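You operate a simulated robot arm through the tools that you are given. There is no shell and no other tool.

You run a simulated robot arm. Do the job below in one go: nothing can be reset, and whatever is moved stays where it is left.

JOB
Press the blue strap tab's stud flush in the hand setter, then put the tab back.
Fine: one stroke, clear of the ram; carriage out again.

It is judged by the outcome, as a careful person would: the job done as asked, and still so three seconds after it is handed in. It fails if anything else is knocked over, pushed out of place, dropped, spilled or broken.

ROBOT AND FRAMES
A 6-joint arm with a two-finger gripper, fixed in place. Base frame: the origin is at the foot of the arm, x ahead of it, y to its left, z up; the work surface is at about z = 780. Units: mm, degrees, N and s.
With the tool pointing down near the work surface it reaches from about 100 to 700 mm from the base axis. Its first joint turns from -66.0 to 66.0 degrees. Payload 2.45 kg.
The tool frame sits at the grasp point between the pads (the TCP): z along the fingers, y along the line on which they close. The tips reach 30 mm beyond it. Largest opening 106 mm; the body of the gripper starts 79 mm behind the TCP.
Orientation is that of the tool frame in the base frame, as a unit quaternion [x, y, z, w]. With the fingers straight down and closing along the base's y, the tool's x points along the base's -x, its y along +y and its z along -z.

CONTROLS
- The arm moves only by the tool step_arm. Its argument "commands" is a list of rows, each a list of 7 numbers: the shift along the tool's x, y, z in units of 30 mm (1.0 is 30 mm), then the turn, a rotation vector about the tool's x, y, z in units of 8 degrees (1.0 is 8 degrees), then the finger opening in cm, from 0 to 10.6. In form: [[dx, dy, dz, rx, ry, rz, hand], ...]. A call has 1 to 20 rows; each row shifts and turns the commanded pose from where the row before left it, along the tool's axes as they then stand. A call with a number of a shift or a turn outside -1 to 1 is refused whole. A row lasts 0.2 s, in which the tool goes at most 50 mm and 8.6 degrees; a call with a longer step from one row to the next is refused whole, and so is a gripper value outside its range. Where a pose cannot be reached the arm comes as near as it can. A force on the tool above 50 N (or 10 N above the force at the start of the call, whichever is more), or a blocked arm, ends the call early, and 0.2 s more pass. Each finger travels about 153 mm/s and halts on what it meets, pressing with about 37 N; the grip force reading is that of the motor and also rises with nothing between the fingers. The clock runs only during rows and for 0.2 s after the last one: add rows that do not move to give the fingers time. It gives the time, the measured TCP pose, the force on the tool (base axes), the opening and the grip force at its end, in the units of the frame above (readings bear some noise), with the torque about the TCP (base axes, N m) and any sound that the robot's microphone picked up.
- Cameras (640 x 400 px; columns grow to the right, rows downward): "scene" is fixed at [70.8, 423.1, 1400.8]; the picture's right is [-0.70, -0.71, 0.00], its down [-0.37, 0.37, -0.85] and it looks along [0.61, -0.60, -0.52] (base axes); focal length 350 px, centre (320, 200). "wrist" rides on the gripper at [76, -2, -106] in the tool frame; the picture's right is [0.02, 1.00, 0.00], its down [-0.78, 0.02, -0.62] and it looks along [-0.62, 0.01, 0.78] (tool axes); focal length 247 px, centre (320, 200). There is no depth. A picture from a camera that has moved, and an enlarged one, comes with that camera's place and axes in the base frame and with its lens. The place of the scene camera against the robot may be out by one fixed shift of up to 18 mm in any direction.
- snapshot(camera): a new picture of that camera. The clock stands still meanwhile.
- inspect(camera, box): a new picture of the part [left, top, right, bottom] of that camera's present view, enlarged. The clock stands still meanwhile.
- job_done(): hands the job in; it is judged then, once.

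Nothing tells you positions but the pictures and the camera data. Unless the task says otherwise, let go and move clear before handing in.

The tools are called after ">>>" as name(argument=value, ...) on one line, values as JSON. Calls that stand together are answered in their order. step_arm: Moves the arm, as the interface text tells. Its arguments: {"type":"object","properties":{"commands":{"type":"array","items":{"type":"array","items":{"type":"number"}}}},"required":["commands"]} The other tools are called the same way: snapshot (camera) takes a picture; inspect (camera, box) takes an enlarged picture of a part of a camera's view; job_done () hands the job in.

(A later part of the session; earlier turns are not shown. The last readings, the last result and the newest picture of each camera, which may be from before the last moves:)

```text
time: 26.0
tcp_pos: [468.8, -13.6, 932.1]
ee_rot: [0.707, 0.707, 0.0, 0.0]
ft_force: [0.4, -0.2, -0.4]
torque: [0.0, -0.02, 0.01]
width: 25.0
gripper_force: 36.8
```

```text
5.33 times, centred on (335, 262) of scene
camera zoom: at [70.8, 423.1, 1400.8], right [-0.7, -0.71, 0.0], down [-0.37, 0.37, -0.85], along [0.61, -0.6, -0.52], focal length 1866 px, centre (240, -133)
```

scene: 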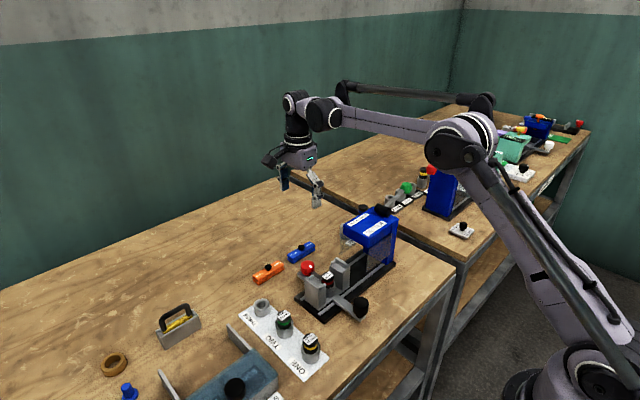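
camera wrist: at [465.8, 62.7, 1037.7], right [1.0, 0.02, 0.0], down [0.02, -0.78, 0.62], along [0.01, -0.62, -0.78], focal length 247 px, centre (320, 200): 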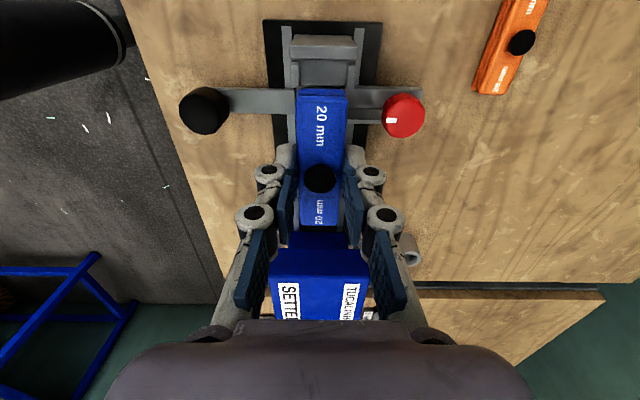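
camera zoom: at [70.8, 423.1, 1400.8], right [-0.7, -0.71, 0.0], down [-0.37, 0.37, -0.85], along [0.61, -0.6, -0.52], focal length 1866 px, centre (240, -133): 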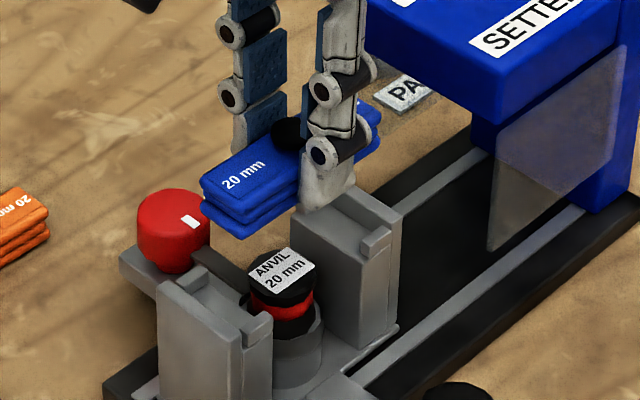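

Nest centre x≈468 versus the tab at about 466.6, and the tab needs roughly +4 to +5 mm in y. I'll correct and lower to just above the walls, then compare directly.

>>> step_arm(commands=[[0.075, 0.02, 0.45, 0, 0, 0, 1.5], [0.075, 0.02, 0.45, 0, 0, 0, 1.5], [0, 0, 0, 0, 0, 0, 1.5], [0, 0, 0, 0, 0, 0, 1.5]])

>>> inspect(camera="wrist", box=[260, 15, 400, 105])

>>> inspect(camera="wrist", box=[260, 150, 400, 250])

>>> inspect(camera="scene", box=[300, 225, 370, 300])

```text
time: 27.0
tcp_pos: [469.3, -7.3, 902.5]
ee_rot: [0.707, 0.708, 0.001, 0.001]
ft_force: [0.2, 0.2, 0.3]
torque: [0.01, -0.01, -0.03]
width: 24.8
gripper_force: 37.0
```

```text
4.44 times, centred on (330, 60) of wrist
camera zoom: at [467.1, 69.0, 1007.8], right [1.0, 0.02, 0.0], down [0.02, -0.78, 0.62], along [0.01, -0.62, -0.78], focal length 1098 px, centre (276, 822)
```

zoom: 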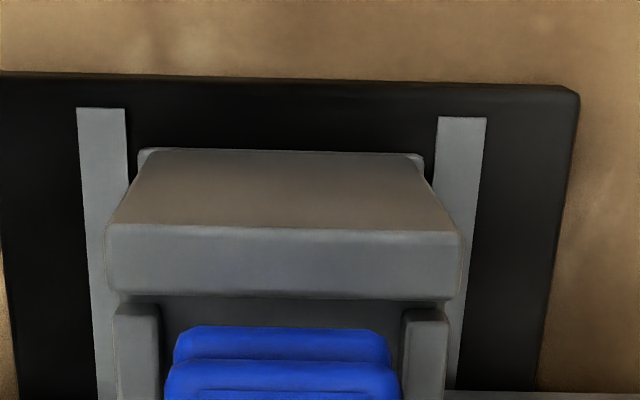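

```text
4.00 times, centred on (330, 200) of wrist
camera zoom: at [467.1, 69.0, 1007.8], right [1.0, 0.02, 0.0], down [0.02, -0.78, 0.62], along [0.01, -0.62, -0.78], focal length 988 px, centre (280, 200)
```

zoom: 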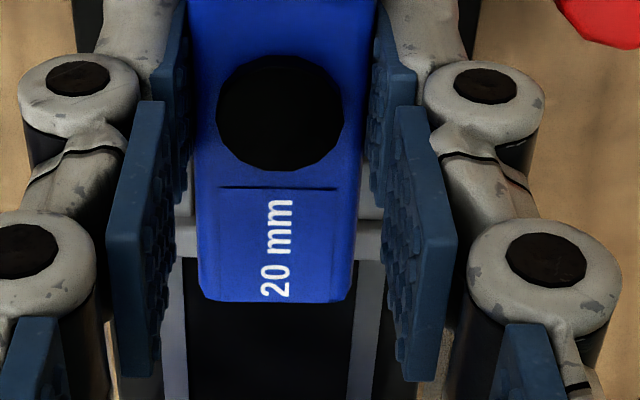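

```text
5.33 times, centred on (335, 262) of scene
camera zoom: at [70.8, 423.1, 1400.8], right [-0.7, -0.71, 0.0], down [-0.37, 0.37, -0.85], along [0.61, -0.6, -0.52], focal length 1866 px, centre (240, -133)
```

zoom: 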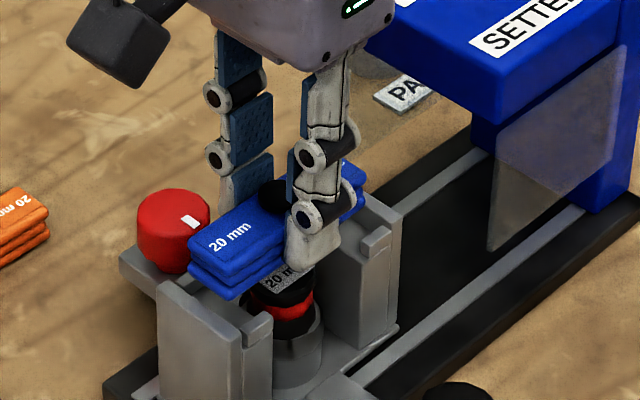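

The tab is centred in x and y over the nest to within about 0.5 mm, with roughly 1.9 mm gaps at each end. I'll lower it gently.

>>> step_arm(commands=[[0, 0, 0.17, 0, 0, 0, 1.5], [0, 0, 0.17, 0, 0, 0, 1.5], [0, 0, 0, 0, 0, 0, 1.5]])

>>> inspect(camera="wrist", box=[260, 15, 400, 105])

>>> inspect(camera="wrist", box=[260, 150, 400, 250])

>>> inspect(camera="scene", box=[300, 225, 370, 300])

```text
time: 27.8
tcp_pos: [469.4, -8.5, 891.6]
ee_rot: [0.707, 0.707, 0.0, 0.001]
ft_force: [0.4, -0.2, -0.4]
torque: [0.01, 0.01, -0.01]
width: 24.8
gripper_force: 37.0
```

```text
4.44 times, centred on (330, 60) of wrist
camera zoom: at [466.9, 68.7, 998.2], right [1.0, 0.02, 0.0], down [0.02, -0.78, 0.62], along [0.01, -0.62, -0.78], focal length 1098 px, centre (276, 822)
```

zoom: 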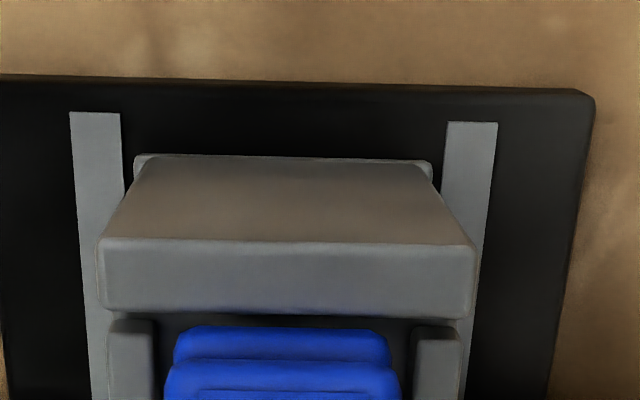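

```text
4.00 times, centred on (330, 200) of wrist
camera zoom: at [466.9, 68.7, 998.2], right [1.0, 0.02, 0.0], down [0.02, -0.78, 0.62], along [0.01, -0.62, -0.78], focal length 988 px, centre (280, 200)
```

zoom: 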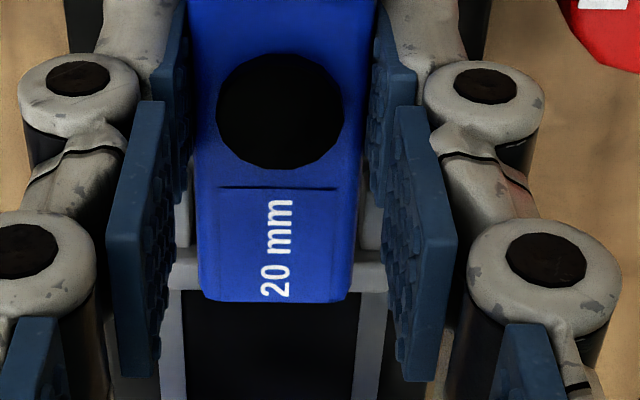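

```text
5.33 times, centred on (335, 262) of scene
camera zoom: at [70.8, 423.1, 1400.8], right [-0.7, -0.71, 0.0], down [-0.37, 0.37, -0.85], along [0.61, -0.6, -0.52], focal length 1866 px, centre (240, -133)
```

zoom: 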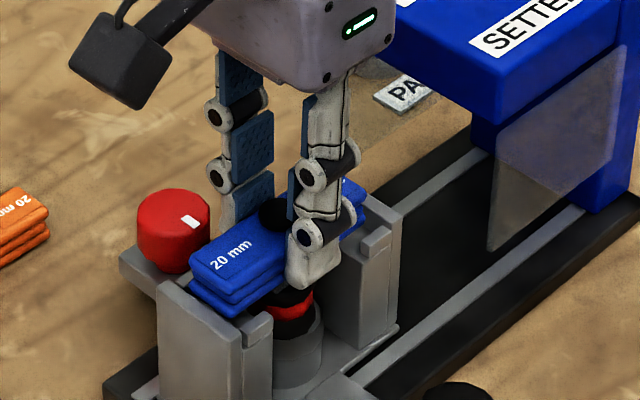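

The tab's bottom is just entering between the end walls with no contact force. I'll nudge +0.6 mm in y and lower the last few millimetres.

>>> step_arm(commands=[[0.02, 0, 0.07, 0, 0, 0, 1.5], [0, 0, 0.07, 0, 0, 0, 1.5], [0, 0, 0, 0, 0, 0, 1.5]])

>>> inspect(camera="scene", box=[300, 225, 370, 300])

>>> inspect(camera="wrist", box=[260, 15, 400, 105])

```text
time: 28.6
tcp_pos: [469.1, -7.0, 889.0]
ee_rot: [0.707, 0.707, 0.0, 0.0]
ft_force: [1.0, -0.5, -0.9]
torque: [-0.03, 0.0, -0.04]
width: 24.8
gripper_force: 37.5
```

```text
5.33 times, centred on (335, 262) of scene
camera zoom: at [70.8, 423.1, 1400.8], right [-0.7, -0.71, 0.0], down [-0.37, 0.37, -0.85], along [0.61, -0.6, -0.52], focal length 1866 px, centre (240, -133)
```

zoom: 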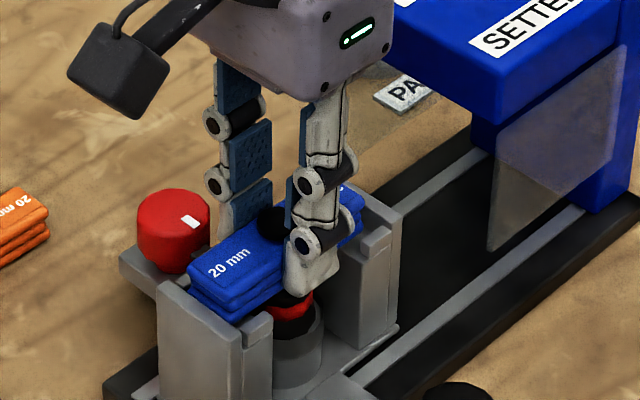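

```text
4.44 times, centred on (330, 60) of wrist
camera zoom: at [467.1, 69.6, 994.2], right [1.0, 0.02, 0.0], down [0.02, -0.78, 0.62], along [0.01, -0.62, -0.78], focal length 1098 px, centre (276, 822)
```

zoom: 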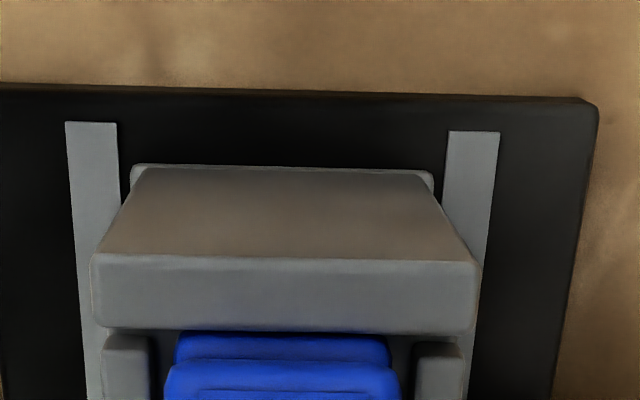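

Still free; continuing down in small steps until light contact.

>>> step_arm(commands=[[0, 0, 0.06, 0, 0, 0, 1.5], [0, 0, 0, 0, 0, 0, 1.5]])

>>> step_arm(commands=[[0, 0, 0.05, 0, 0, 0, 1.5], [0, 0, 0, 0, 0, 0, 1.5]])

>>> inspect(camera="scene", box=[300, 225, 370, 300])

>>> inspect(camera="wrist", box=[260, 15, 400, 105])

```text
time: 29.2
tcp_pos: [469.7, -6.7, 887.0]
ee_rot: [0.707, 0.707, 0.001, 0.001]
ft_force: [-0.6, -3.9, 1.6]
torque: [-0.08, 0.0, -0.04]
width: 24.8
gripper_force: 37.2
```

```text
time: 29.8
tcp_pos: [471.2, -7.8, 884.0]
ee_rot: [0.707, 0.707, 0.001, 0.0]
ft_force: [0.2, -3.9, 1.6]
torque: [-0.05, -0.03, 0.05]
width: 24.8
gripper_force: 37.2
```

```text
5.33 times, centred on (335, 262) of scene
camera zoom: at [70.8, 423.0, 1400.8], right [-0.7, -0.71, 0.0], down [-0.37, 0.37, -0.85], along [0.61, -0.6, -0.52], focal length 1866 px, centre (240, -133)
```

zoom: 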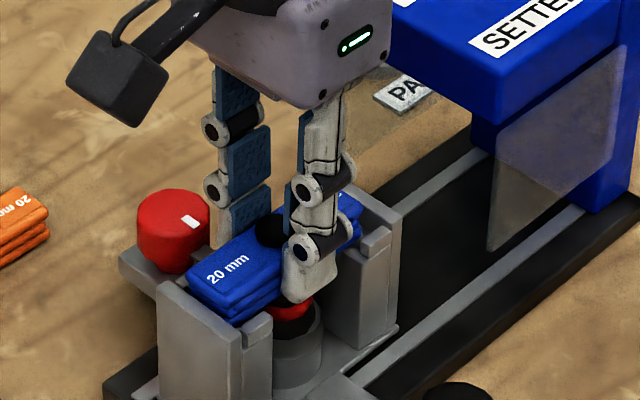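

```text
4.44 times, centred on (330, 60) of wrist
camera zoom: at [467.7, 69.6, 990.5], right [1.0, 0.02, 0.0], down [0.02, -0.78, 0.62], along [0.01, -0.62, -0.78], focal length 1098 px, centre (276, 822)
```

zoom: 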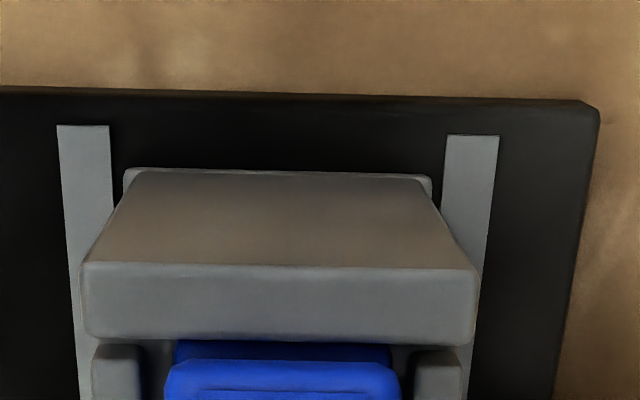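

Light contact with the +y end wall (−3.9 N). I'll shift −0.9 mm in y and slightly −x, then keep lowering.

>>> step_arm(commands=[[-0.03, -0.02, 0, 0, 0, 0, 1.5], [0, 0, 0.03, 0, 0, 0, 1.5], [0, 0, 0, 0, 0, 0, 1.5]])

>>> step_arm(commands=[[0, 0, 0.04, 0, 0, 0, 1.5], [0, 0, 0, 0, 0, 0, 1.5]])

>>> inspect(camera="wrist", box=[260, 15, 400, 105])

>>> inspect(camera="scene", box=[300, 225, 370, 300])

```text
time: 30.6
tcp_pos: [468.8, -6.8, 885.5]
ee_rot: [0.707, 0.707, 0.0, 0.002]
ft_force: [0.1, -1.8, -0.1]
torque: [-0.04, 0.0, 0.01]
width: 24.6
gripper_force: 36.8
```

```text
time: 31.2
tcp_pos: [469.3, -6.7, 883.8]
ee_rot: [0.707, 0.708, 0.002, 0.001]
ft_force: [-0.9, 0.0, 21.1]
torque: [-0.13, 0.08, 0.0]
width: 24.7
gripper_force: 37.2
```

```text
4.44 times, centred on (330, 60) of wrist
camera zoom: at [466.8, 69.5, 989.3], right [1.0, 0.02, 0.0], down [0.02, -0.78, 0.62], along [0.01, -0.62, -0.78], focal length 1098 px, centre (276, 822)
```

zoom: 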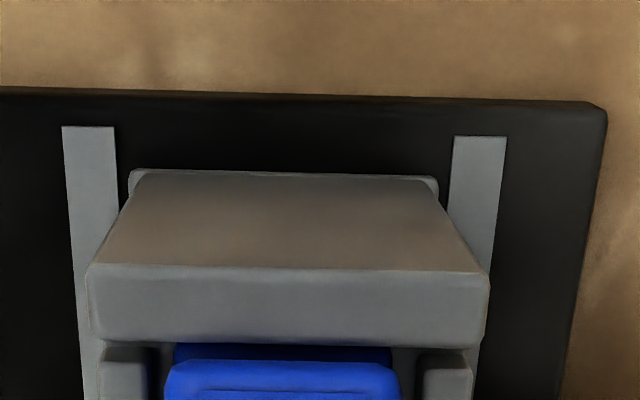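

```text
5.33 times, centred on (335, 262) of scene
camera zoom: at [70.4, 423.1, 1400.8], right [-0.7, -0.71, 0.0], down [-0.37, 0.37, -0.85], along [0.61, -0.6, -0.52], focal length 1866 px, centre (240, -133)
```

zoom: 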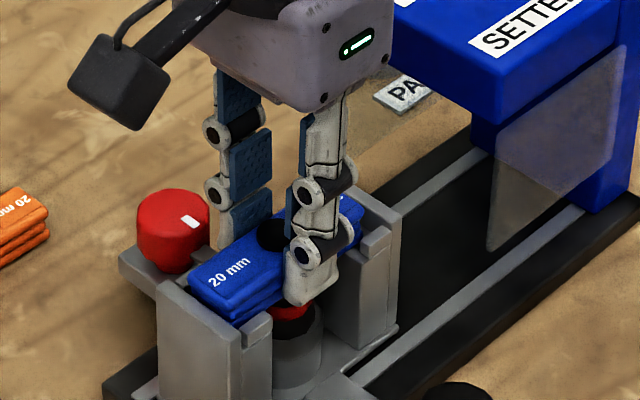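

Seated: 21 N upward at the expected height. I'll relieve the load slightly and release gently.

>>> step_arm(commands=[[0, 0, -0.03, 0, 0, 0, 1.5], [0, 0, 0, 0, 0, 0, 2.4], [0, 0, 0, 0, 0, 0, 2.8], [0, 0, 0, 0, 0, 0, 3.4], [0, 0, 0, 0, 0, 0, 4.0], [0, 0, 0, 0, 0, 0, 4.0]])

>>> snapshot(camera="wrist")

>>> inspect(camera="scene", box=[300, 225, 370, 300])

```text
time: 32.6
tcp_pos: [470.0, -6.5, 884.0]
ee_rot: [0.706, 0.708, 0.001, 0.001]
ft_force: [0.5, 0.3, -0.4]
torque: [-0.03, 0.0, -0.01]
width: 40.0
gripper_force: 0.1
```

```text
taken
camera wrist: at [467.7, 69.8, 989.4], right [1.0, 0.02, 0.0], down [0.02, -0.78, 0.62], along [0.01, -0.62, -0.78], focal length 247 px, centre (320, 200)
```

wrist: 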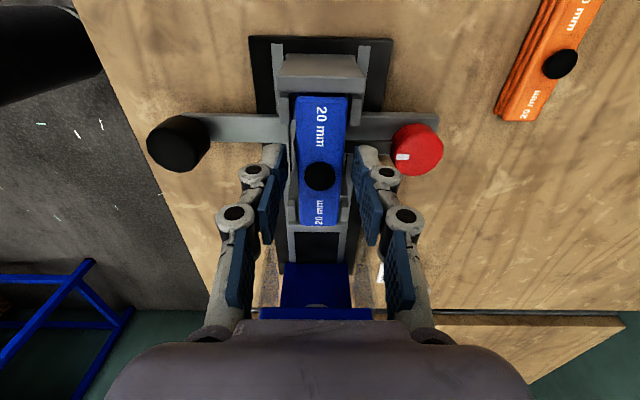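

```text
5.33 times, centred on (335, 262) of scene
camera zoom: at [70.8, 423.1, 1400.8], right [-0.7, -0.71, 0.0], down [-0.37, 0.37, -0.85], along [0.61, -0.6, -0.52], focal length 1866 px, centre (240, -133)
```

zoom: 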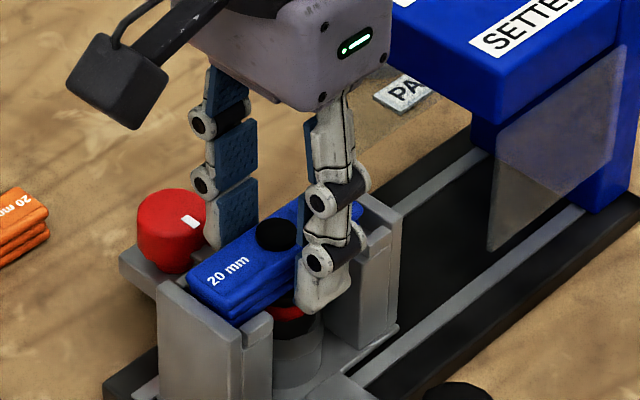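

The tab rests in the nest. I'll raise straight up and inspect how it sits.

>>> step_arm(commands=[[0, 0, -0.3, 0, 0, 0, 4.0], [0, 0, -0.7, 0, 0, 0, 4.0], [0, 0, -1, 0, 0, 0, 4.0], [0, 0, -1, 0, 0, 0, 4.0], [0, 0, -1, 0, 0, 0, 4.0], [0, 0, 0, 0, 0, 0, 4.0]])

>>> inspect(camera="wrist", box=[250, 40, 410, 150])

>>> inspect(camera="scene", box=[290, 240, 370, 310])

```text
time: 34.0
tcp_pos: [467.9, -7.3, 1006.1]
ee_rot: [0.706, 0.708, 0.001, 0.001]
ft_force: [0.7, -0.4, -0.3]
torque: [0.02, -0.01, 0.0]
width: 40.1
gripper_force: 0.0
```

```text
3.64 times, centred on (330, 95) of wrist
camera zoom: at [464.9, 69.0, 1112.8], right [1.0, 0.02, 0.0], down [0.02, -0.78, 0.62], along [0.01, -0.62, -0.78], focal length 898 px, centre (284, 582)
```

zoom: 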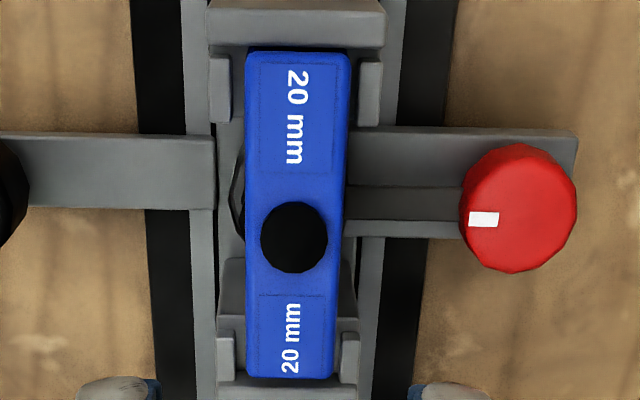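

```text
5.71 times, centred on (330, 275) of scene
camera zoom: at [70.8, 423.1, 1400.8], right [-0.7, -0.71, 0.0], down [-0.37, 0.37, -0.85], along [0.61, -0.6, -0.52], focal length 1999 px, centre (263, -229)
```

zoom: 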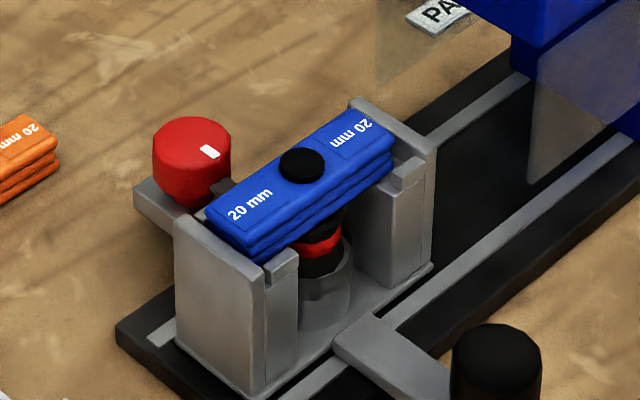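

The tab sits squarely in the nest with the stud centred. Now I'll go over to the carriage's black handle knob (about x=368, y=-13, top z≈844) and turn the hand back to closing along y.

>>> step_arm(commands=[[-0.05, -0.83, 0, 0, 0, 0, 6.5], [-0.05, -0.83, 0, 0, 0, 0, 6.5], [-0.05, -0.83, 0, 0, 0, 0, 6.5], [-0.05, -0.83, 0, 0, 0, 0, 6.5], [0, 0, 0, 0, 0, 0, 6.5]])

>>> step_arm(commands=[[0, 0, 0, 0, 0, -1, 6.5], [0, 0, 0, 0, 0, -1, 6.5], [0, 0, 0, 0, 0, -1, 6.5], [0, 0, 0, 0, 0, -1, 6.5], [0, 0, 0, 0, 0, -1, 6.5], [0, 0, 0, 0, 0, -1, 6.5], [0, 0, 0, 0, 0, -1, 6.5], [0, 0, 0, 0, 0, -1, 6.5], [0, 0, 0, 0, 0, -1, 6.5], [0, 0, 0, 0, 0, -1, 6.5], [0, 0, 0, 0, 0, -1, 6.5], [0, 0, 0, 0, 0, -0.25, 6.5], [0, 0, 0, 0, 0, 0, 6.5]])

>>> snapshot(camera="wrist")

>>> inspect(camera="wrist", box=[240, 20, 400, 120])

>>> snapshot(camera="scene")

```text
time: 35.2
tcp_pos: [366.7, -12.3, 1004.8]
ee_rot: [0.707, 0.707, 0.0, 0.001]
ft_force: [0.5, -0.4, 0.1]
torque: [0.0, 0.03, -0.02]
width: 65.0
gripper_force: 0.0
```

```text
time: 38.0
tcp_pos: [370.4, -13.3, 1003.3]
ee_rot: [-0.001, 1.0, 0.0, 0.001]
ft_force: [0.4, 0.1, 0.0]
torque: [-0.01, 0.0, -0.01]
width: 65.1
gripper_force: 0.1
```

```text
taken
camera wrist: at [291.9, -15.4, 1109.2], right [-0.02, 1.0, 0.0], down [0.78, 0.02, 0.62], along [0.62, 0.01, -0.78], focal length 247 px, centre (320, 200)
```

wrist: 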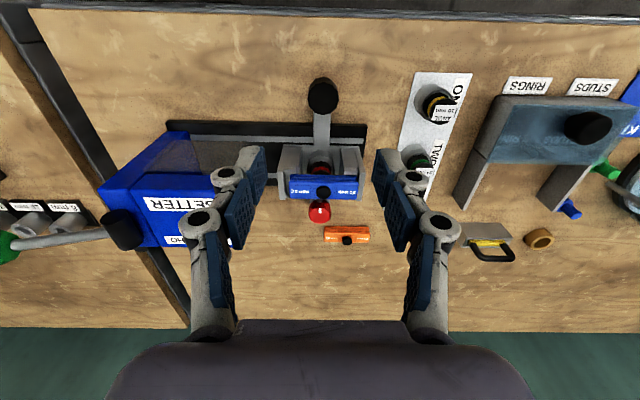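

```text
4.00 times, centred on (320, 70) of wrist
camera zoom: at [291.9, -15.4, 1109.2], right [-0.02, 1.0, 0.0], down [0.78, 0.02, 0.62], along [0.62, 0.01, -0.78], focal length 988 px, centre (320, 720)
```

zoom: 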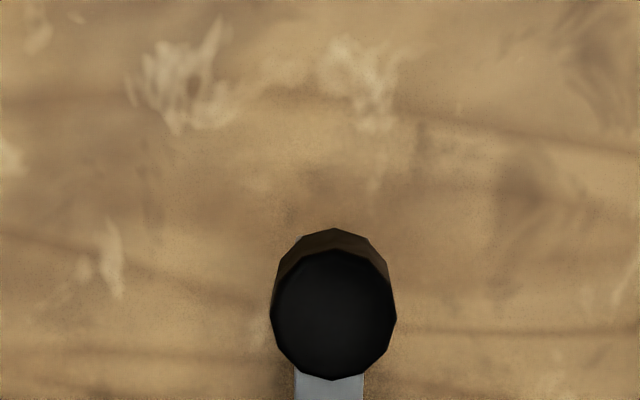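

```text
taken
```

scene: 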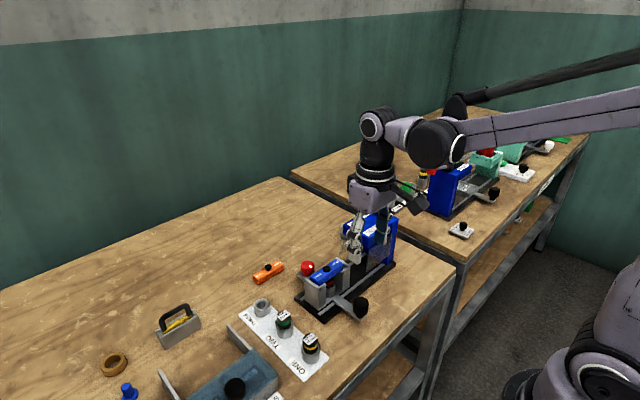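

Knob centre at about (369, -11.3), diameter about 33 mm. I'll descend with the fingers straddling it and grip.

>>> step_arm(commands=[[-0.03, 0.07, 0.8, 0, 0, 0, 6.5], [0, 0, 0.8, 0, 0, 0, 6.5], [0, 0, 0.8, 0, 0, 0, 6.5], [0, 0, 0.8, 0, 0, 0, 6.5], [0, 0, 0.6, 0, 0, 0, 6.5], [0, 0, 0, 0, 0, 0, 6.5]])

>>> snapshot(camera="wrist")

>>> inspect(camera="scene", box=[310, 240, 410, 330])

```text
time: 39.4
tcp_pos: [370.2, -13.6, 888.8]
ee_rot: [0.0, 1.0, 0.0, 0.002]
ft_force: [0.2, -0.5, -0.1]
torque: [-0.01, 0.02, 0.02]
width: 65.0
gripper_force: 0.1
```

```text
taken
camera wrist: at [292.8, -14.2, 994.1], right [-0.02, 1.0, 0.0], down [0.78, 0.02, 0.62], along [0.62, 0.01, -0.78], focal length 247 px, centre (320, 200)
```

wrist: 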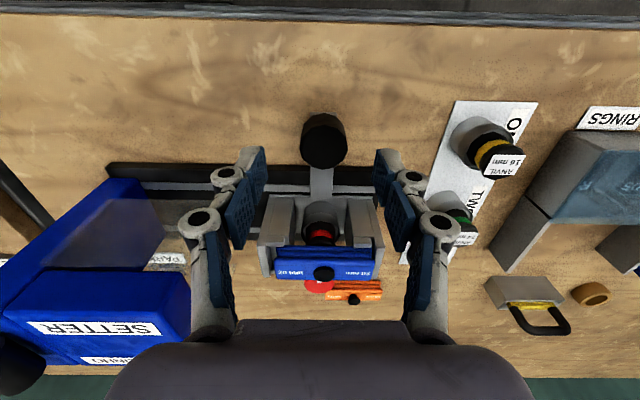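

```text
4.44 times, centred on (360, 285) of scene
camera zoom: at [70.8, 423.1, 1400.8], right [-0.7, -0.71, 0.0], down [-0.37, 0.37, -0.85], along [0.61, -0.6, -0.52], focal length 1555 px, centre (142, -178)
```

zoom: 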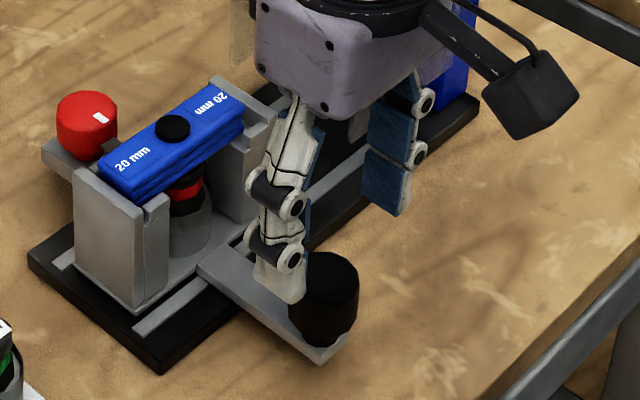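

Aligned. Lowering the last 36 mm and closing on the knob.

>>> step_arm(commands=[[0, 0.03, 0.6, 0, 0, 0, 6.5], [0, 0, 0.6, 0, 0, 0, 6.5], [0, 0, 0, 0, 0, 0, 6.5], [0, 0, 0, 0, 0, 0, 4.5], [0, 0, 0, 0, 0, 0, 3.5], [0, 0, 0, 0, 0, 0, 2.5], [0, 0, 0, 0, 0, 0, 2.5]])

>>> snapshot(camera="wrist")

>>> inspect(camera="scene", box=[310, 240, 410, 330])

```text
time: 41.0
tcp_pos: [369.6, -10.8, 854.0]
ee_rot: [0.0, 1.0, 0.002, 0.0]
ft_force: [0.6, 1.6, -5.6]
torque: [0.13, -0.08, 0.01]
width: 33.1
gripper_force: 44.5
```

```text
taken
camera wrist: at [292.5, -12.2, 959.8], right [-0.02, 1.0, 0.0], down [0.78, 0.02, 0.62], along [0.62, 0.01, -0.78], focal length 247 px, centre (320, 200)
```

wrist: 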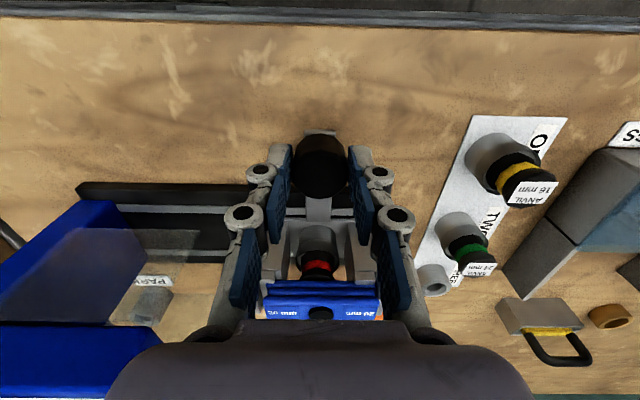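

```text
4.44 times, centred on (360, 285) of scene
camera zoom: at [70.9, 423.1, 1400.8], right [-0.7, -0.71, 0.0], down [-0.37, 0.37, -0.85], along [0.61, -0.6, -0.52], focal length 1555 px, centre (142, -178)
```

zoom: 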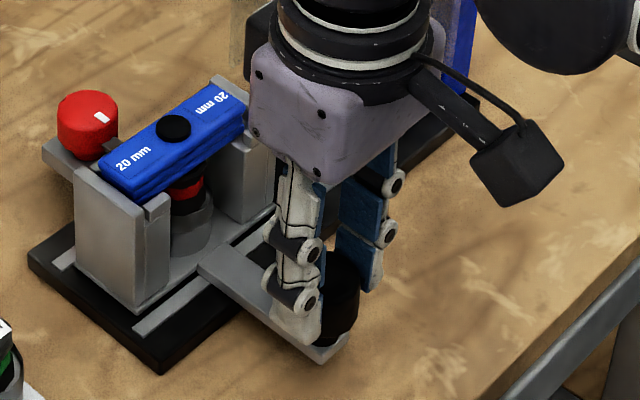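

Gripped the handle knob (33.1 mm). Now I'll slide the carriage inward (−y) slowly while watching forces.

>>> step_arm(commands=[[0, -0.1, 0, 0, 0, 0, 2.5], [0, -0.2, 0, 0, 0, 0, 2.5], [0, -0.3, 0, 0, 0, 0, 2.5], [0, -0.3, 0, 0, 0, 0, 2.5], [0, -0.3, 0, 0, 0, 0, 2.5], [0, -0.2, 0, 0, 0, 0, 2.5], [0, 0, 0, 0, 0, 0, 2.5]])

>>> inspect(camera="scene", box=[290, 200, 410, 330])

>>> snapshot(camera="wrist")

```text
time: 42.6
tcp_pos: [370.2, -54.6, 853.1]
ee_rot: [0.0, 1.0, 0.001, 0.0]
ft_force: [-15.1, 1.1, -27.1]
torque: [0.01, 0.25, 0.02]
width: 33.1
gripper_force: 45.0
```

```text
3.08 times, centred on (350, 265) of scene
camera zoom: at [70.8, 423.1, 1400.8], right [-0.7, -0.71, 0.0], down [-0.37, 0.37, -0.85], along [0.61, -0.6, -0.52], focal length 1076 px, centre (228, 0)
```

zoom: 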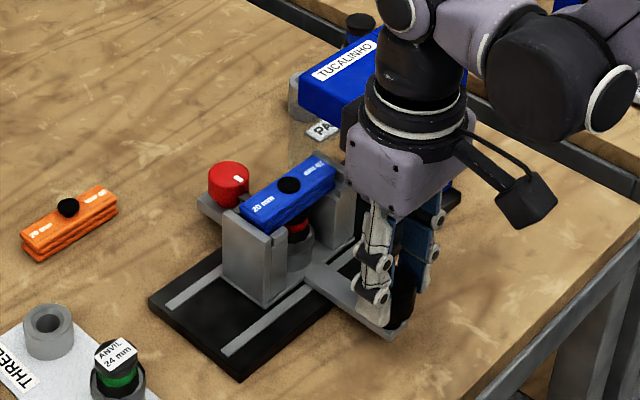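

```text
taken
camera wrist: at [293.1, -54.8, 959.6], right [-0.02, 1.0, 0.0], down [0.78, 0.02, 0.62], along [0.62, 0.01, -0.78], focal length 247 px, centre (320, 200)
```

wrist: 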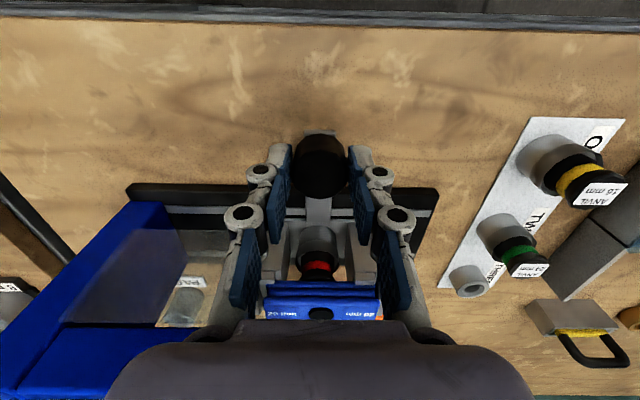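

The carriage slides freely, but side loads build up from the tight grip. I'll loosen the fingers to straddle the knob loosely and push with the finger.

>>> step_arm(commands=[[0, 0, 0, 0, 0, 0, 3.7], [0, 0, 0, 0, 0, 0, 3.7], [0, 0, 0, 0, 0, 0, 3.7]])

>>> step_arm(commands=[[0, -0.1, 0, 0, 0, 0, 3.7], [0, -0.2, 0, 0, 0, 0, 3.7], [0, -0.3, 0, 0, 0, 0, 3.7], [0, -0.3, 0, 0, 0, 0, 3.7], [0, -0.3, 0, 0, 0, 0, 3.7], [0, -0.2, 0, 0, 0, 0, 3.7], [0, 0, 0, 0, 0, 0, 3.7]])

>>> snapshot(camera="wrist")

>>> inspect(camera="scene", box=[290, 200, 410, 330])

```text
time: 43.4
tcp_pos: [371.1, -52.8, 854.3]
ee_rot: [0.0, 1.0, -0.001, 0.001]
ft_force: [-0.1, 0.0, -0.8]
torque: [-0.03, -0.01, 0.0]
width: 37.3
gripper_force: 0.0
```

```text
time: 45.0
tcp_pos: [371.5, -94.9, 854.7]
ee_rot: [0.0, 1.0, 0.0, 0.002]
ft_force: [0.2, 0.3, 0.2]
torque: [0.01, 0.0, -0.01]
width: 37.4
gripper_force: 0.4
```

```text
taken
camera wrist: at [293.6, -96.2, 960.4], right [-0.02, 1.0, 0.0], down [0.78, 0.02, 0.62], along [0.62, 0.01, -0.78], focal length 247 px, centre (320, 200)
```

wrist: 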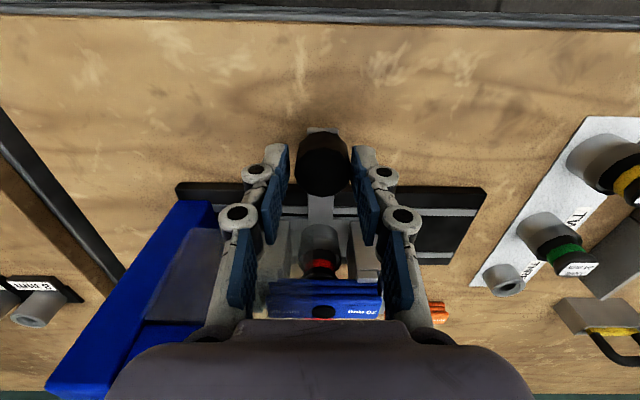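

```text
3.08 times, centred on (350, 265) of scene
camera zoom: at [70.8, 423.1, 1400.8], right [-0.7, -0.71, 0.0], down [-0.37, 0.37, -0.85], along [0.61, -0.6, -0.52], focal length 1076 px, centre (228, 0)
```

zoom: 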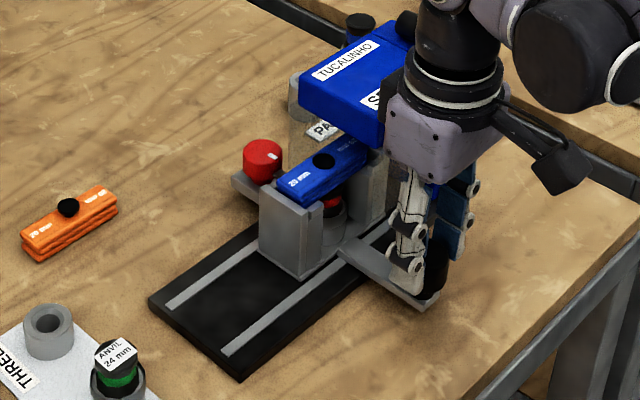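

It slides with almost no side force. Continuing inward in small steps until the stop.

>>> step_arm(commands=[[0, -0.1, 0, 0, 0, 0, 3.7], [0, -0.2, 0, 0, 0, 0, 3.7], [0, -0.2, 0, 0, 0, 0, 3.7], [0, -0.2, 0, 0, 0, 0, 3.7], [0, -0.2, 0, 0, 0, 0, 3.7], [0, -0.1, 0, 0, 0, 0, 3.7], [0, 0, 0, 0, 0, 0, 3.7]])

>>> snapshot(camera="wrist")

>>> inspect(camera="scene", box=[290, 200, 410, 330])

```text
time: 46.6
tcp_pos: [372.3, -126.7, 854.9]
ee_rot: [0.0, 1.0, -0.001, 0.0]
ft_force: [0.5, -2.0, -0.4]
torque: [-0.03, 0.0, -0.04]
width: 38.1
gripper_force: 0.7
```

```text
taken
camera wrist: at [293.2, -127.3, 959.7], right [-0.02, 1.0, 0.0], down [0.78, 0.02, 0.62], along [0.62, 0.01, -0.78], focal length 247 px, centre (320, 200)
```

wrist: 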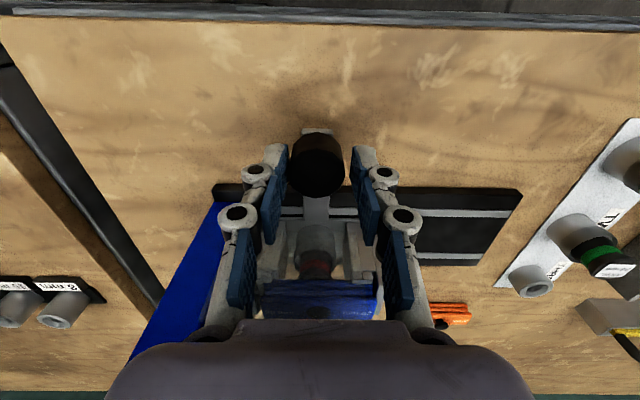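

```text
3.08 times, centred on (350, 265) of scene
camera zoom: at [70.8, 423.0, 1400.8], right [-0.7, -0.71, 0.0], down [-0.37, 0.37, -0.85], along [0.61, -0.6, -0.52], focal length 1076 px, centre (228, 0)
```

zoom: 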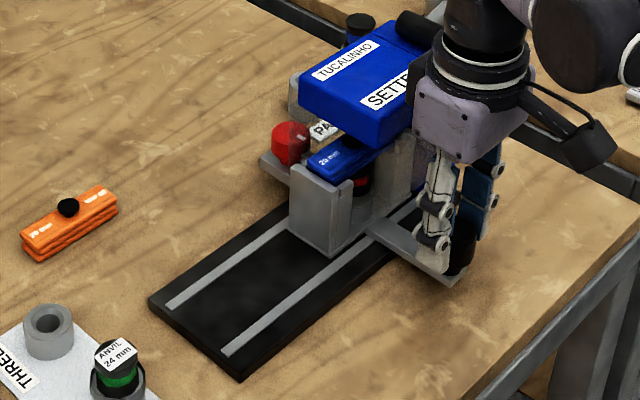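

The carriage is nearly under the head. I'll continue with finer steps to find the stop.

>>> step_arm(commands=[[0, -0.1, 0, 0, 0, 0, 3.7], [0, -0.1, 0, 0, 0, 0, 3.7], [0, -0.1, 0, 0, 0, 0, 3.7], [0, -0.1, 0, 0, 0, 0, 3.7], [0, 0, 0, 0, 0, 0, 3.7]])

>>> snapshot(camera="wrist")

>>> inspect(camera="scene", box=[300, 200, 400, 300])

```text
time: 47.8
tcp_pos: [371.4, -135.1, 854.3]
ee_rot: [-0.001, 1.0, 0.002, 0.002]
ft_force: [3.1, 13.2, -3.1]
torque: [0.24, -0.05, -0.04]
width: 45.1
gripper_force: 6.1
```

```text
taken
camera wrist: at [293.9, -137.6, 960.2], right [-0.02, 1.0, 0.0], down [0.78, 0.02, 0.62], along [0.62, 0.02, -0.78], focal length 247 px, centre (320, 200)
```

wrist: 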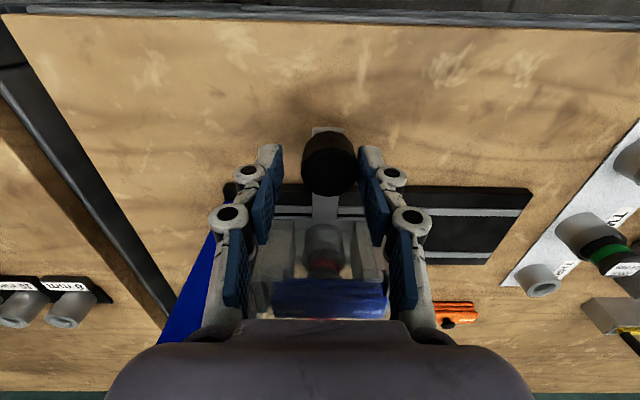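

```text
4.00 times, centred on (350, 250) of scene
camera zoom: at [70.9, 423.4, 1400.7], right [-0.7, -0.71, 0.0], down [-0.37, 0.37, -0.85], along [0.61, -0.6, -0.52], focal length 1400 px, centre (200, 0)
```

zoom: 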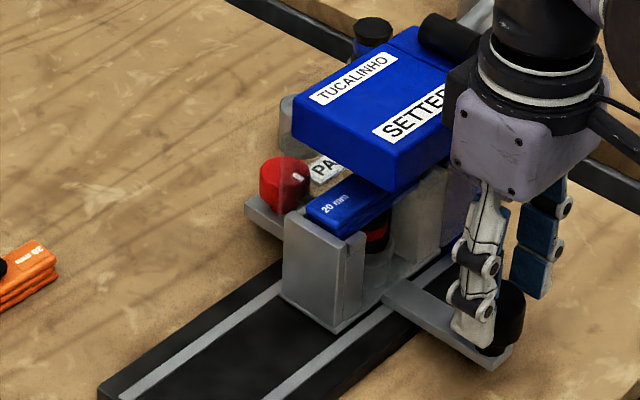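

Contact at 13 N: the carriage seems to have reached a stop after about 117 mm of travel. Before pressing harder, I'll release, back off, and look under the head from the +y side to confirm the stud is under the ram.

>>> step_arm(commands=[[0, 0.15, 0, 0, 0, 0, 4.5], [0, 0.12, 0, 0, 0, 0, 6.0], [0, 0, 0, 0, 0, 0, 6.5], [0, 0, -0.8, 0, 0, 0, 6.5], [0, 0, -1, 0, 0, 0, 6.5], [0, 0, -1, 0, 0, 0, 6.5], [0, 0, -1, 0, 0, 0, 6.5], [0, 0, -1, 0, 0, 0, 6.5], [0, 0, 0, 0, 0, 0, 6.5]])

>>> snapshot(camera="wrist")

>>> inspect(camera="scene", box=[300, 200, 400, 300])

```text
time: 49.8
tcp_pos: [371.5, -127.5, 998.9]
ee_rot: [0.0, 1.0, 0.0, 0.001]
ft_force: [0.1, 0.3, -1.3]
torque: [-0.01, 0.03, 0.02]
width: 64.9
gripper_force: 0.0
```

```text
taken
camera wrist: at [293.8, -128.5, 1104.4], right [-0.02, 1.0, 0.0], down [0.78, 0.02, 0.62], along [0.62, 0.01, -0.78], focal length 247 px, centre (320, 200)
```

wrist: 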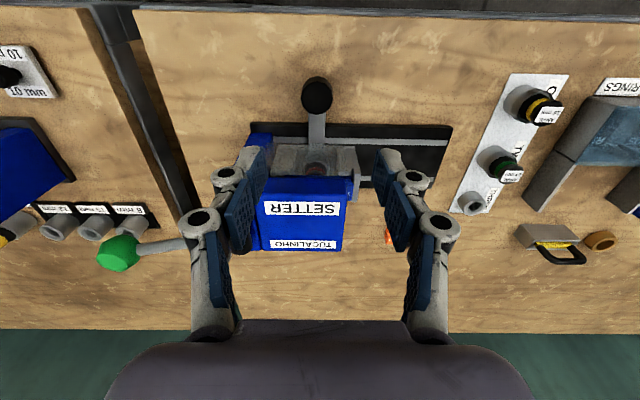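

```text
4.00 times, centred on (350, 250) of scene
camera zoom: at [70.8, 423.1, 1400.8], right [-0.7, -0.71, 0.0], down [-0.37, 0.37, -0.85], along [0.61, -0.6, -0.52], focal length 1400 px, centre (200, 0)
```

zoom: 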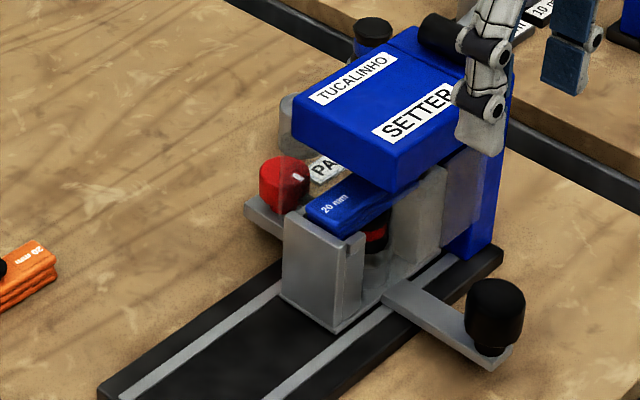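

The knob is now at about y=−131, giving roughly 120 mm of travel. I'll swing round to the +y side and look horizontally under the head to check ram alignment.

>>> step_arm(commands=[[0, 0.88, 0, 0, 0, 0, 10.6], [0, 0.88, 0, 0, 0, 0, 10.6], [0, 0.88, 0, 0, 0, 0, 10.6], [0, 0.88, 0, 0, 0, 0, 10.6], [0, 0.88, 0, 0, 0, 0, 10.6], [-0.8, 0, 0, 0, 0, 0, 10.6], [-0.8, 0, 0, 0, 0, 0, 10.6], [-0.8, 0, 0, 0, 0, 0, 10.6], [-0.8, 0, 0, 0, 0, 0, 10.6], [0, 0, 0, 0, 0, 0, 10.6]])

>>> step_arm(commands=[[0, 0, 0, 0, 0, 1, 10.6], [0, 0, 0, 0, 0, 1, 10.6], [0, 0, 0, 0, 0, 1, 10.6], [0, 0, 0, 0, 0, 1, 10.6], [0, 0, 0, 0, 0, 1, 10.6], [0, 0, 0, 0, 0, 1, 10.6], [0, 0, 0, 0, 0, 1, 10.6], [0, 0, 0, 0, 0, 1, 10.6], [0, 0, 0, 0, 0, 1, 10.6], [0, 0, 0, 0, 0, 1, 10.6], [0, 0, 0, 0, 0, 1, 10.6], [0, 0, 0, 0, 0, 0.25, 10.6], [0, 0, 0, 0, -1, 0, 10.6], [0, 0, 0, 0, -1, 0, 10.6], [0, 0, 0, 0, -1, 0, 10.6], [0, 0, 0, 0, -1, 0, 10.6], [0, 0, 0, 0, -0.5, 0, 10.6], [0, 0, 0, 0, 0, 0, 10.6]])

>>> snapshot(camera="wrist")

>>> snapshot(camera="scene")

```text
time: 52.0
tcp_pos: [467.2, 3.2, 999.4]
ee_rot: [0.0, 1.0, 0.0, 0.001]
ft_force: [0.2, -0.2, 0.3]
torque: [0.0, 0.0, -0.01]
width: 106.4
gripper_force: 0.0
```

```text
time: 55.8
tcp_pos: [467.7, 3.0, 998.3]
ee_rot: [0.673, 0.672, -0.218, 0.219]
ft_force: [1.1, -0.6, 0.0]
torque: [0.01, -0.01, 0.05]
width: 106.1
gripper_force: 0.1
```

```text
taken
camera wrist: at [464.6, 127.8, 1038.7], right [1.0, 0.02, -0.01], down [0.02, -0.27, 0.96], along [0.01, -0.96, -0.27], focal length 247 px, centre (320, 200)
```

wrist: 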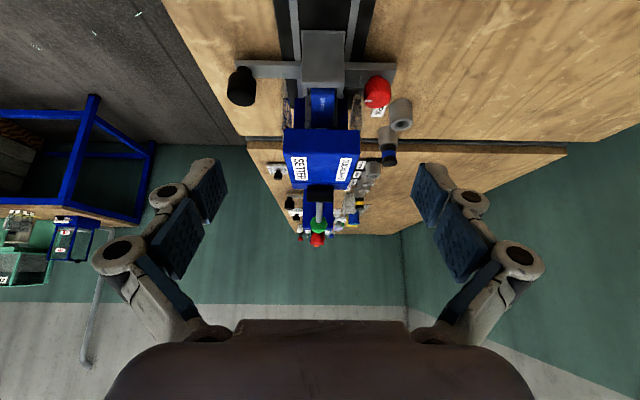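

```text
taken
```

scene: 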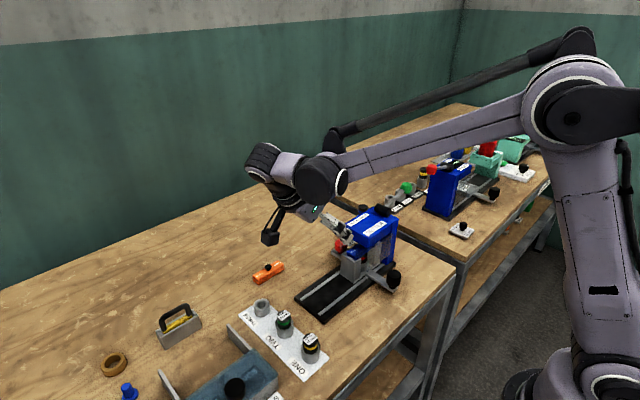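

Clear of everything; descending to bring the camera level with the gap under the head.

>>> step_arm(commands=[[0.486, 0, 0.669, 0, 0, 0, 10.6], [0.486, 0, 0.669, 0, 0, 0, 10.6], [0.486, 0, 0.669, 0, 0, 0, 10.6], [0.486, 0, 0.669, 0, 0, 0, 10.6], [0.4, 0, 0.55, 0, 0, 0, 10.6], [0, 0, 0, 0, 0, 0, 10.6]])

>>> snapshot(camera="wrist")

>>> inspect(camera="wrist", box=[240, 100, 400, 200])

```text
time: 57.2
tcp_pos: [470.0, 4.0, 878.8]
ee_rot: [0.672, 0.673, -0.218, 0.219]
ft_force: [-0.3, -0.6, 0.2]
torque: [0.0, 0.01, 0.0]
width: 106.0
gripper_force: 0.1
```

```text
taken
camera wrist: at [466.6, 128.0, 920.4], right [1.0, 0.02, -0.01], down [0.02, -0.27, 0.96], along [0.01, -0.96, -0.27], focal length 247 px, centre (320, 200)
```

wrist: 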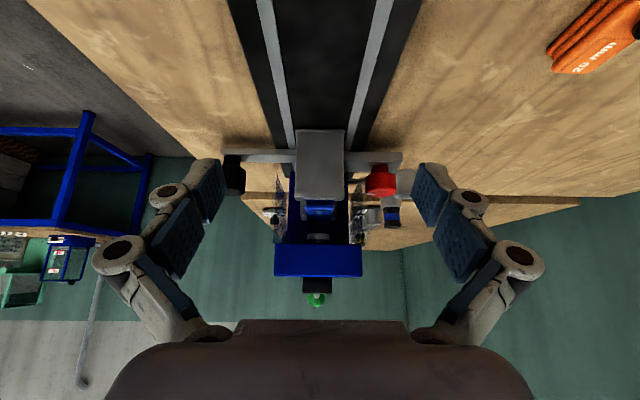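

```text
4.00 times, centred on (320, 150) of wrist
camera zoom: at [466.6, 128.0, 920.4], right [1.0, 0.02, -0.01], down [0.02, -0.27, 0.96], along [0.01, -0.96, -0.27], focal length 988 px, centre (320, 400)
```

zoom: 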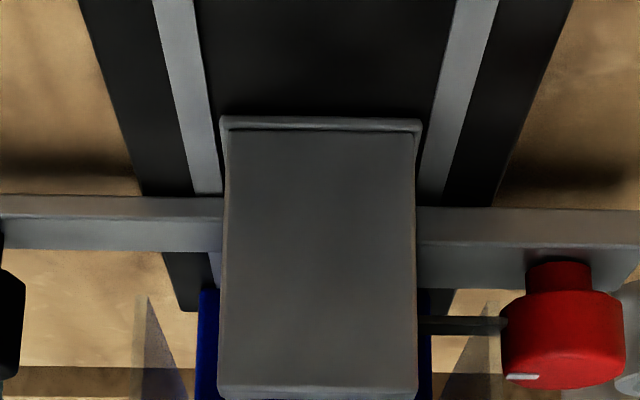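

>>> inspect(camera="wrist", box=[260, 185, 380, 285])

```text
4.00 times, centred on (320, 235) of wrist
camera zoom: at [466.6, 128.0, 920.4], right [1.0, 0.02, -0.01], down [0.02, -0.27, 0.96], along [0.01, -0.96, -0.27], focal length 988 px, centre (320, 60)
```

zoom: 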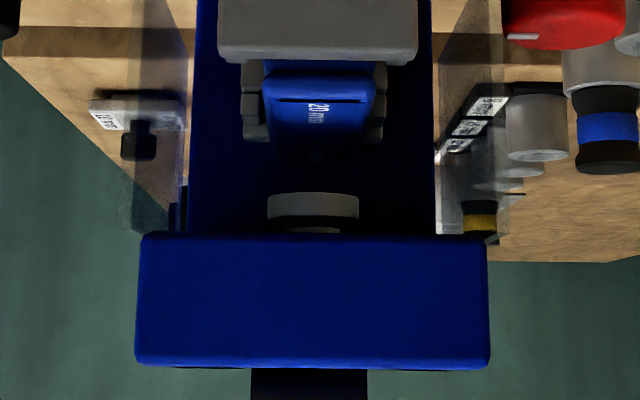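

I can see the ram's grey disc under the head and the tab beneath it. I'll take a second, nearer and lower view to triangulate the ram's y against the stud.

>>> step_arm(commands=[[-0.16, 0, 0.63, 0, 0, 0, 10.6], [-0.16, 0, 0.63, 0, 0, 0, 10.6], [0, 0, 0, 0, 0, 0, 10.6], [0, 0, 0, 0, 0, 0, 10.6]])

>>> inspect(camera="wrist", box=[260, 185, 380, 285])

>>> snapshot(camera="wrist")

```text
time: 58.2
tcp_pos: [469.1, -28.2, 855.8]
ee_rot: [0.672, 0.673, -0.218, 0.219]
ft_force: [-0.9, -0.1, 0.0]
torque: [0.02, 0.02, -0.02]
width: 105.8
gripper_force: 0.0
```

```text
4.00 times, centred on (320, 235) of wrist
camera zoom: at [465.9, 97.2, 895.6], right [1.0, 0.02, -0.01], down [0.02, -0.27, 0.96], along [0.01, -0.96, -0.27], focal length 988 px, centre (320, 60)
```

zoom: 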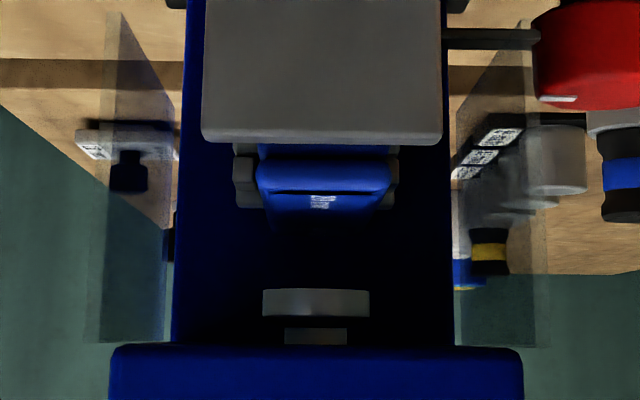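

```text
taken
camera wrist: at [465.9, 97.2, 895.6], right [1.0, 0.02, -0.01], down [0.02, -0.27, 0.96], along [0.01, -0.96, -0.27], focal length 247 px, centre (320, 200)
```

wrist: 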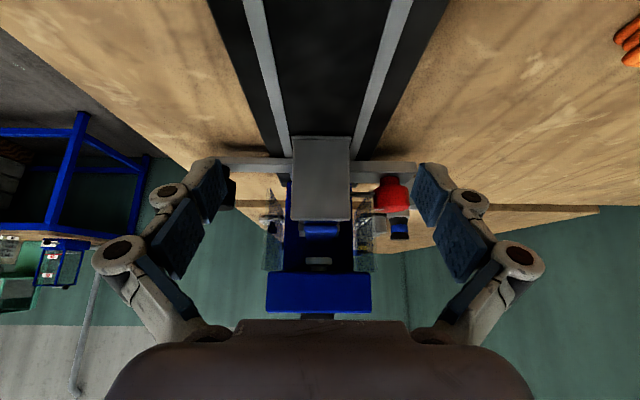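

Estimates put the ram near y≈−131 to −135 and the stud near −129. I want a precise y comparison, so I'll view from the −x side, through the clear guard.

>>> step_arm(commands=[[-0.4, 0, -0.9, 0, 0, 0, 10.6], [-0.55, 0, -0.8, 0, 0, 0, 10.6], [-0.55, 0, -0.8, 0, 0, 0, 10.6], [-0.55, 0, -0.75, 0, 0, 0, 10.6], [-0.55, 0, -0.75, 0, 0, 0, 10.6], [0, 0, 0, 0, 1, 0, 10.6], [0, 0, 0, 0, 1, 0, 10.6], [0, 0, 0, 0, 1, 0, 10.6], [0, 0, 0, 0, 1, 0, 10.6], [0, 0, 0, 0, 0.5, 0, 10.6], [0, 0, 0, 0, 0, 0, 10.6]])

>>> step_arm(commands=[[0, 0, 0, 0, 0, -1, 10.6], [0, 0, 0, 0, 0, -1, 10.6], [0, 0, 0, 0, 0, -1, 10.6], [0, 0, 0, 0, 0, -1, 10.6], [0, 0, 0, 0, 0, -1, 10.6], [0, 0, 0, 0, 0, -1, 10.6], [0, 0, 0, 0, 0, -1, 10.6], [0, 0, 0, 0, 0, -1, 10.6], [0, 0, 0, 0, 0, -1, 10.6], [0, 0, 0, 0, 0, -1, 10.6], [0, 0, 0, 0, 0, -1, 10.6], [0, 0, 0, 0, 0, -0.25, 10.6], [0, 0, 0, 0, 0, 0, 10.6]])

```text
time: 60.6
tcp_pos: [466.5, -17.4, 997.0]
ee_rot: [0.707, 0.707, 0.002, 0.0]
ft_force: [0.1, -0.1, -0.1]
torque: [0.02, 0.01, 0.0]
width: 106.1
gripper_force: 0.1
```

```text
time: 63.4
tcp_pos: [467.2, -18.7, 996.8]
ee_rot: [-0.001, 1.0, 0.0, 0.0]
ft_force: [0.3, -0.2, 0.4]
torque: [-0.03, 0.0, 0.01]
width: 105.6
gripper_force: 0.1
```

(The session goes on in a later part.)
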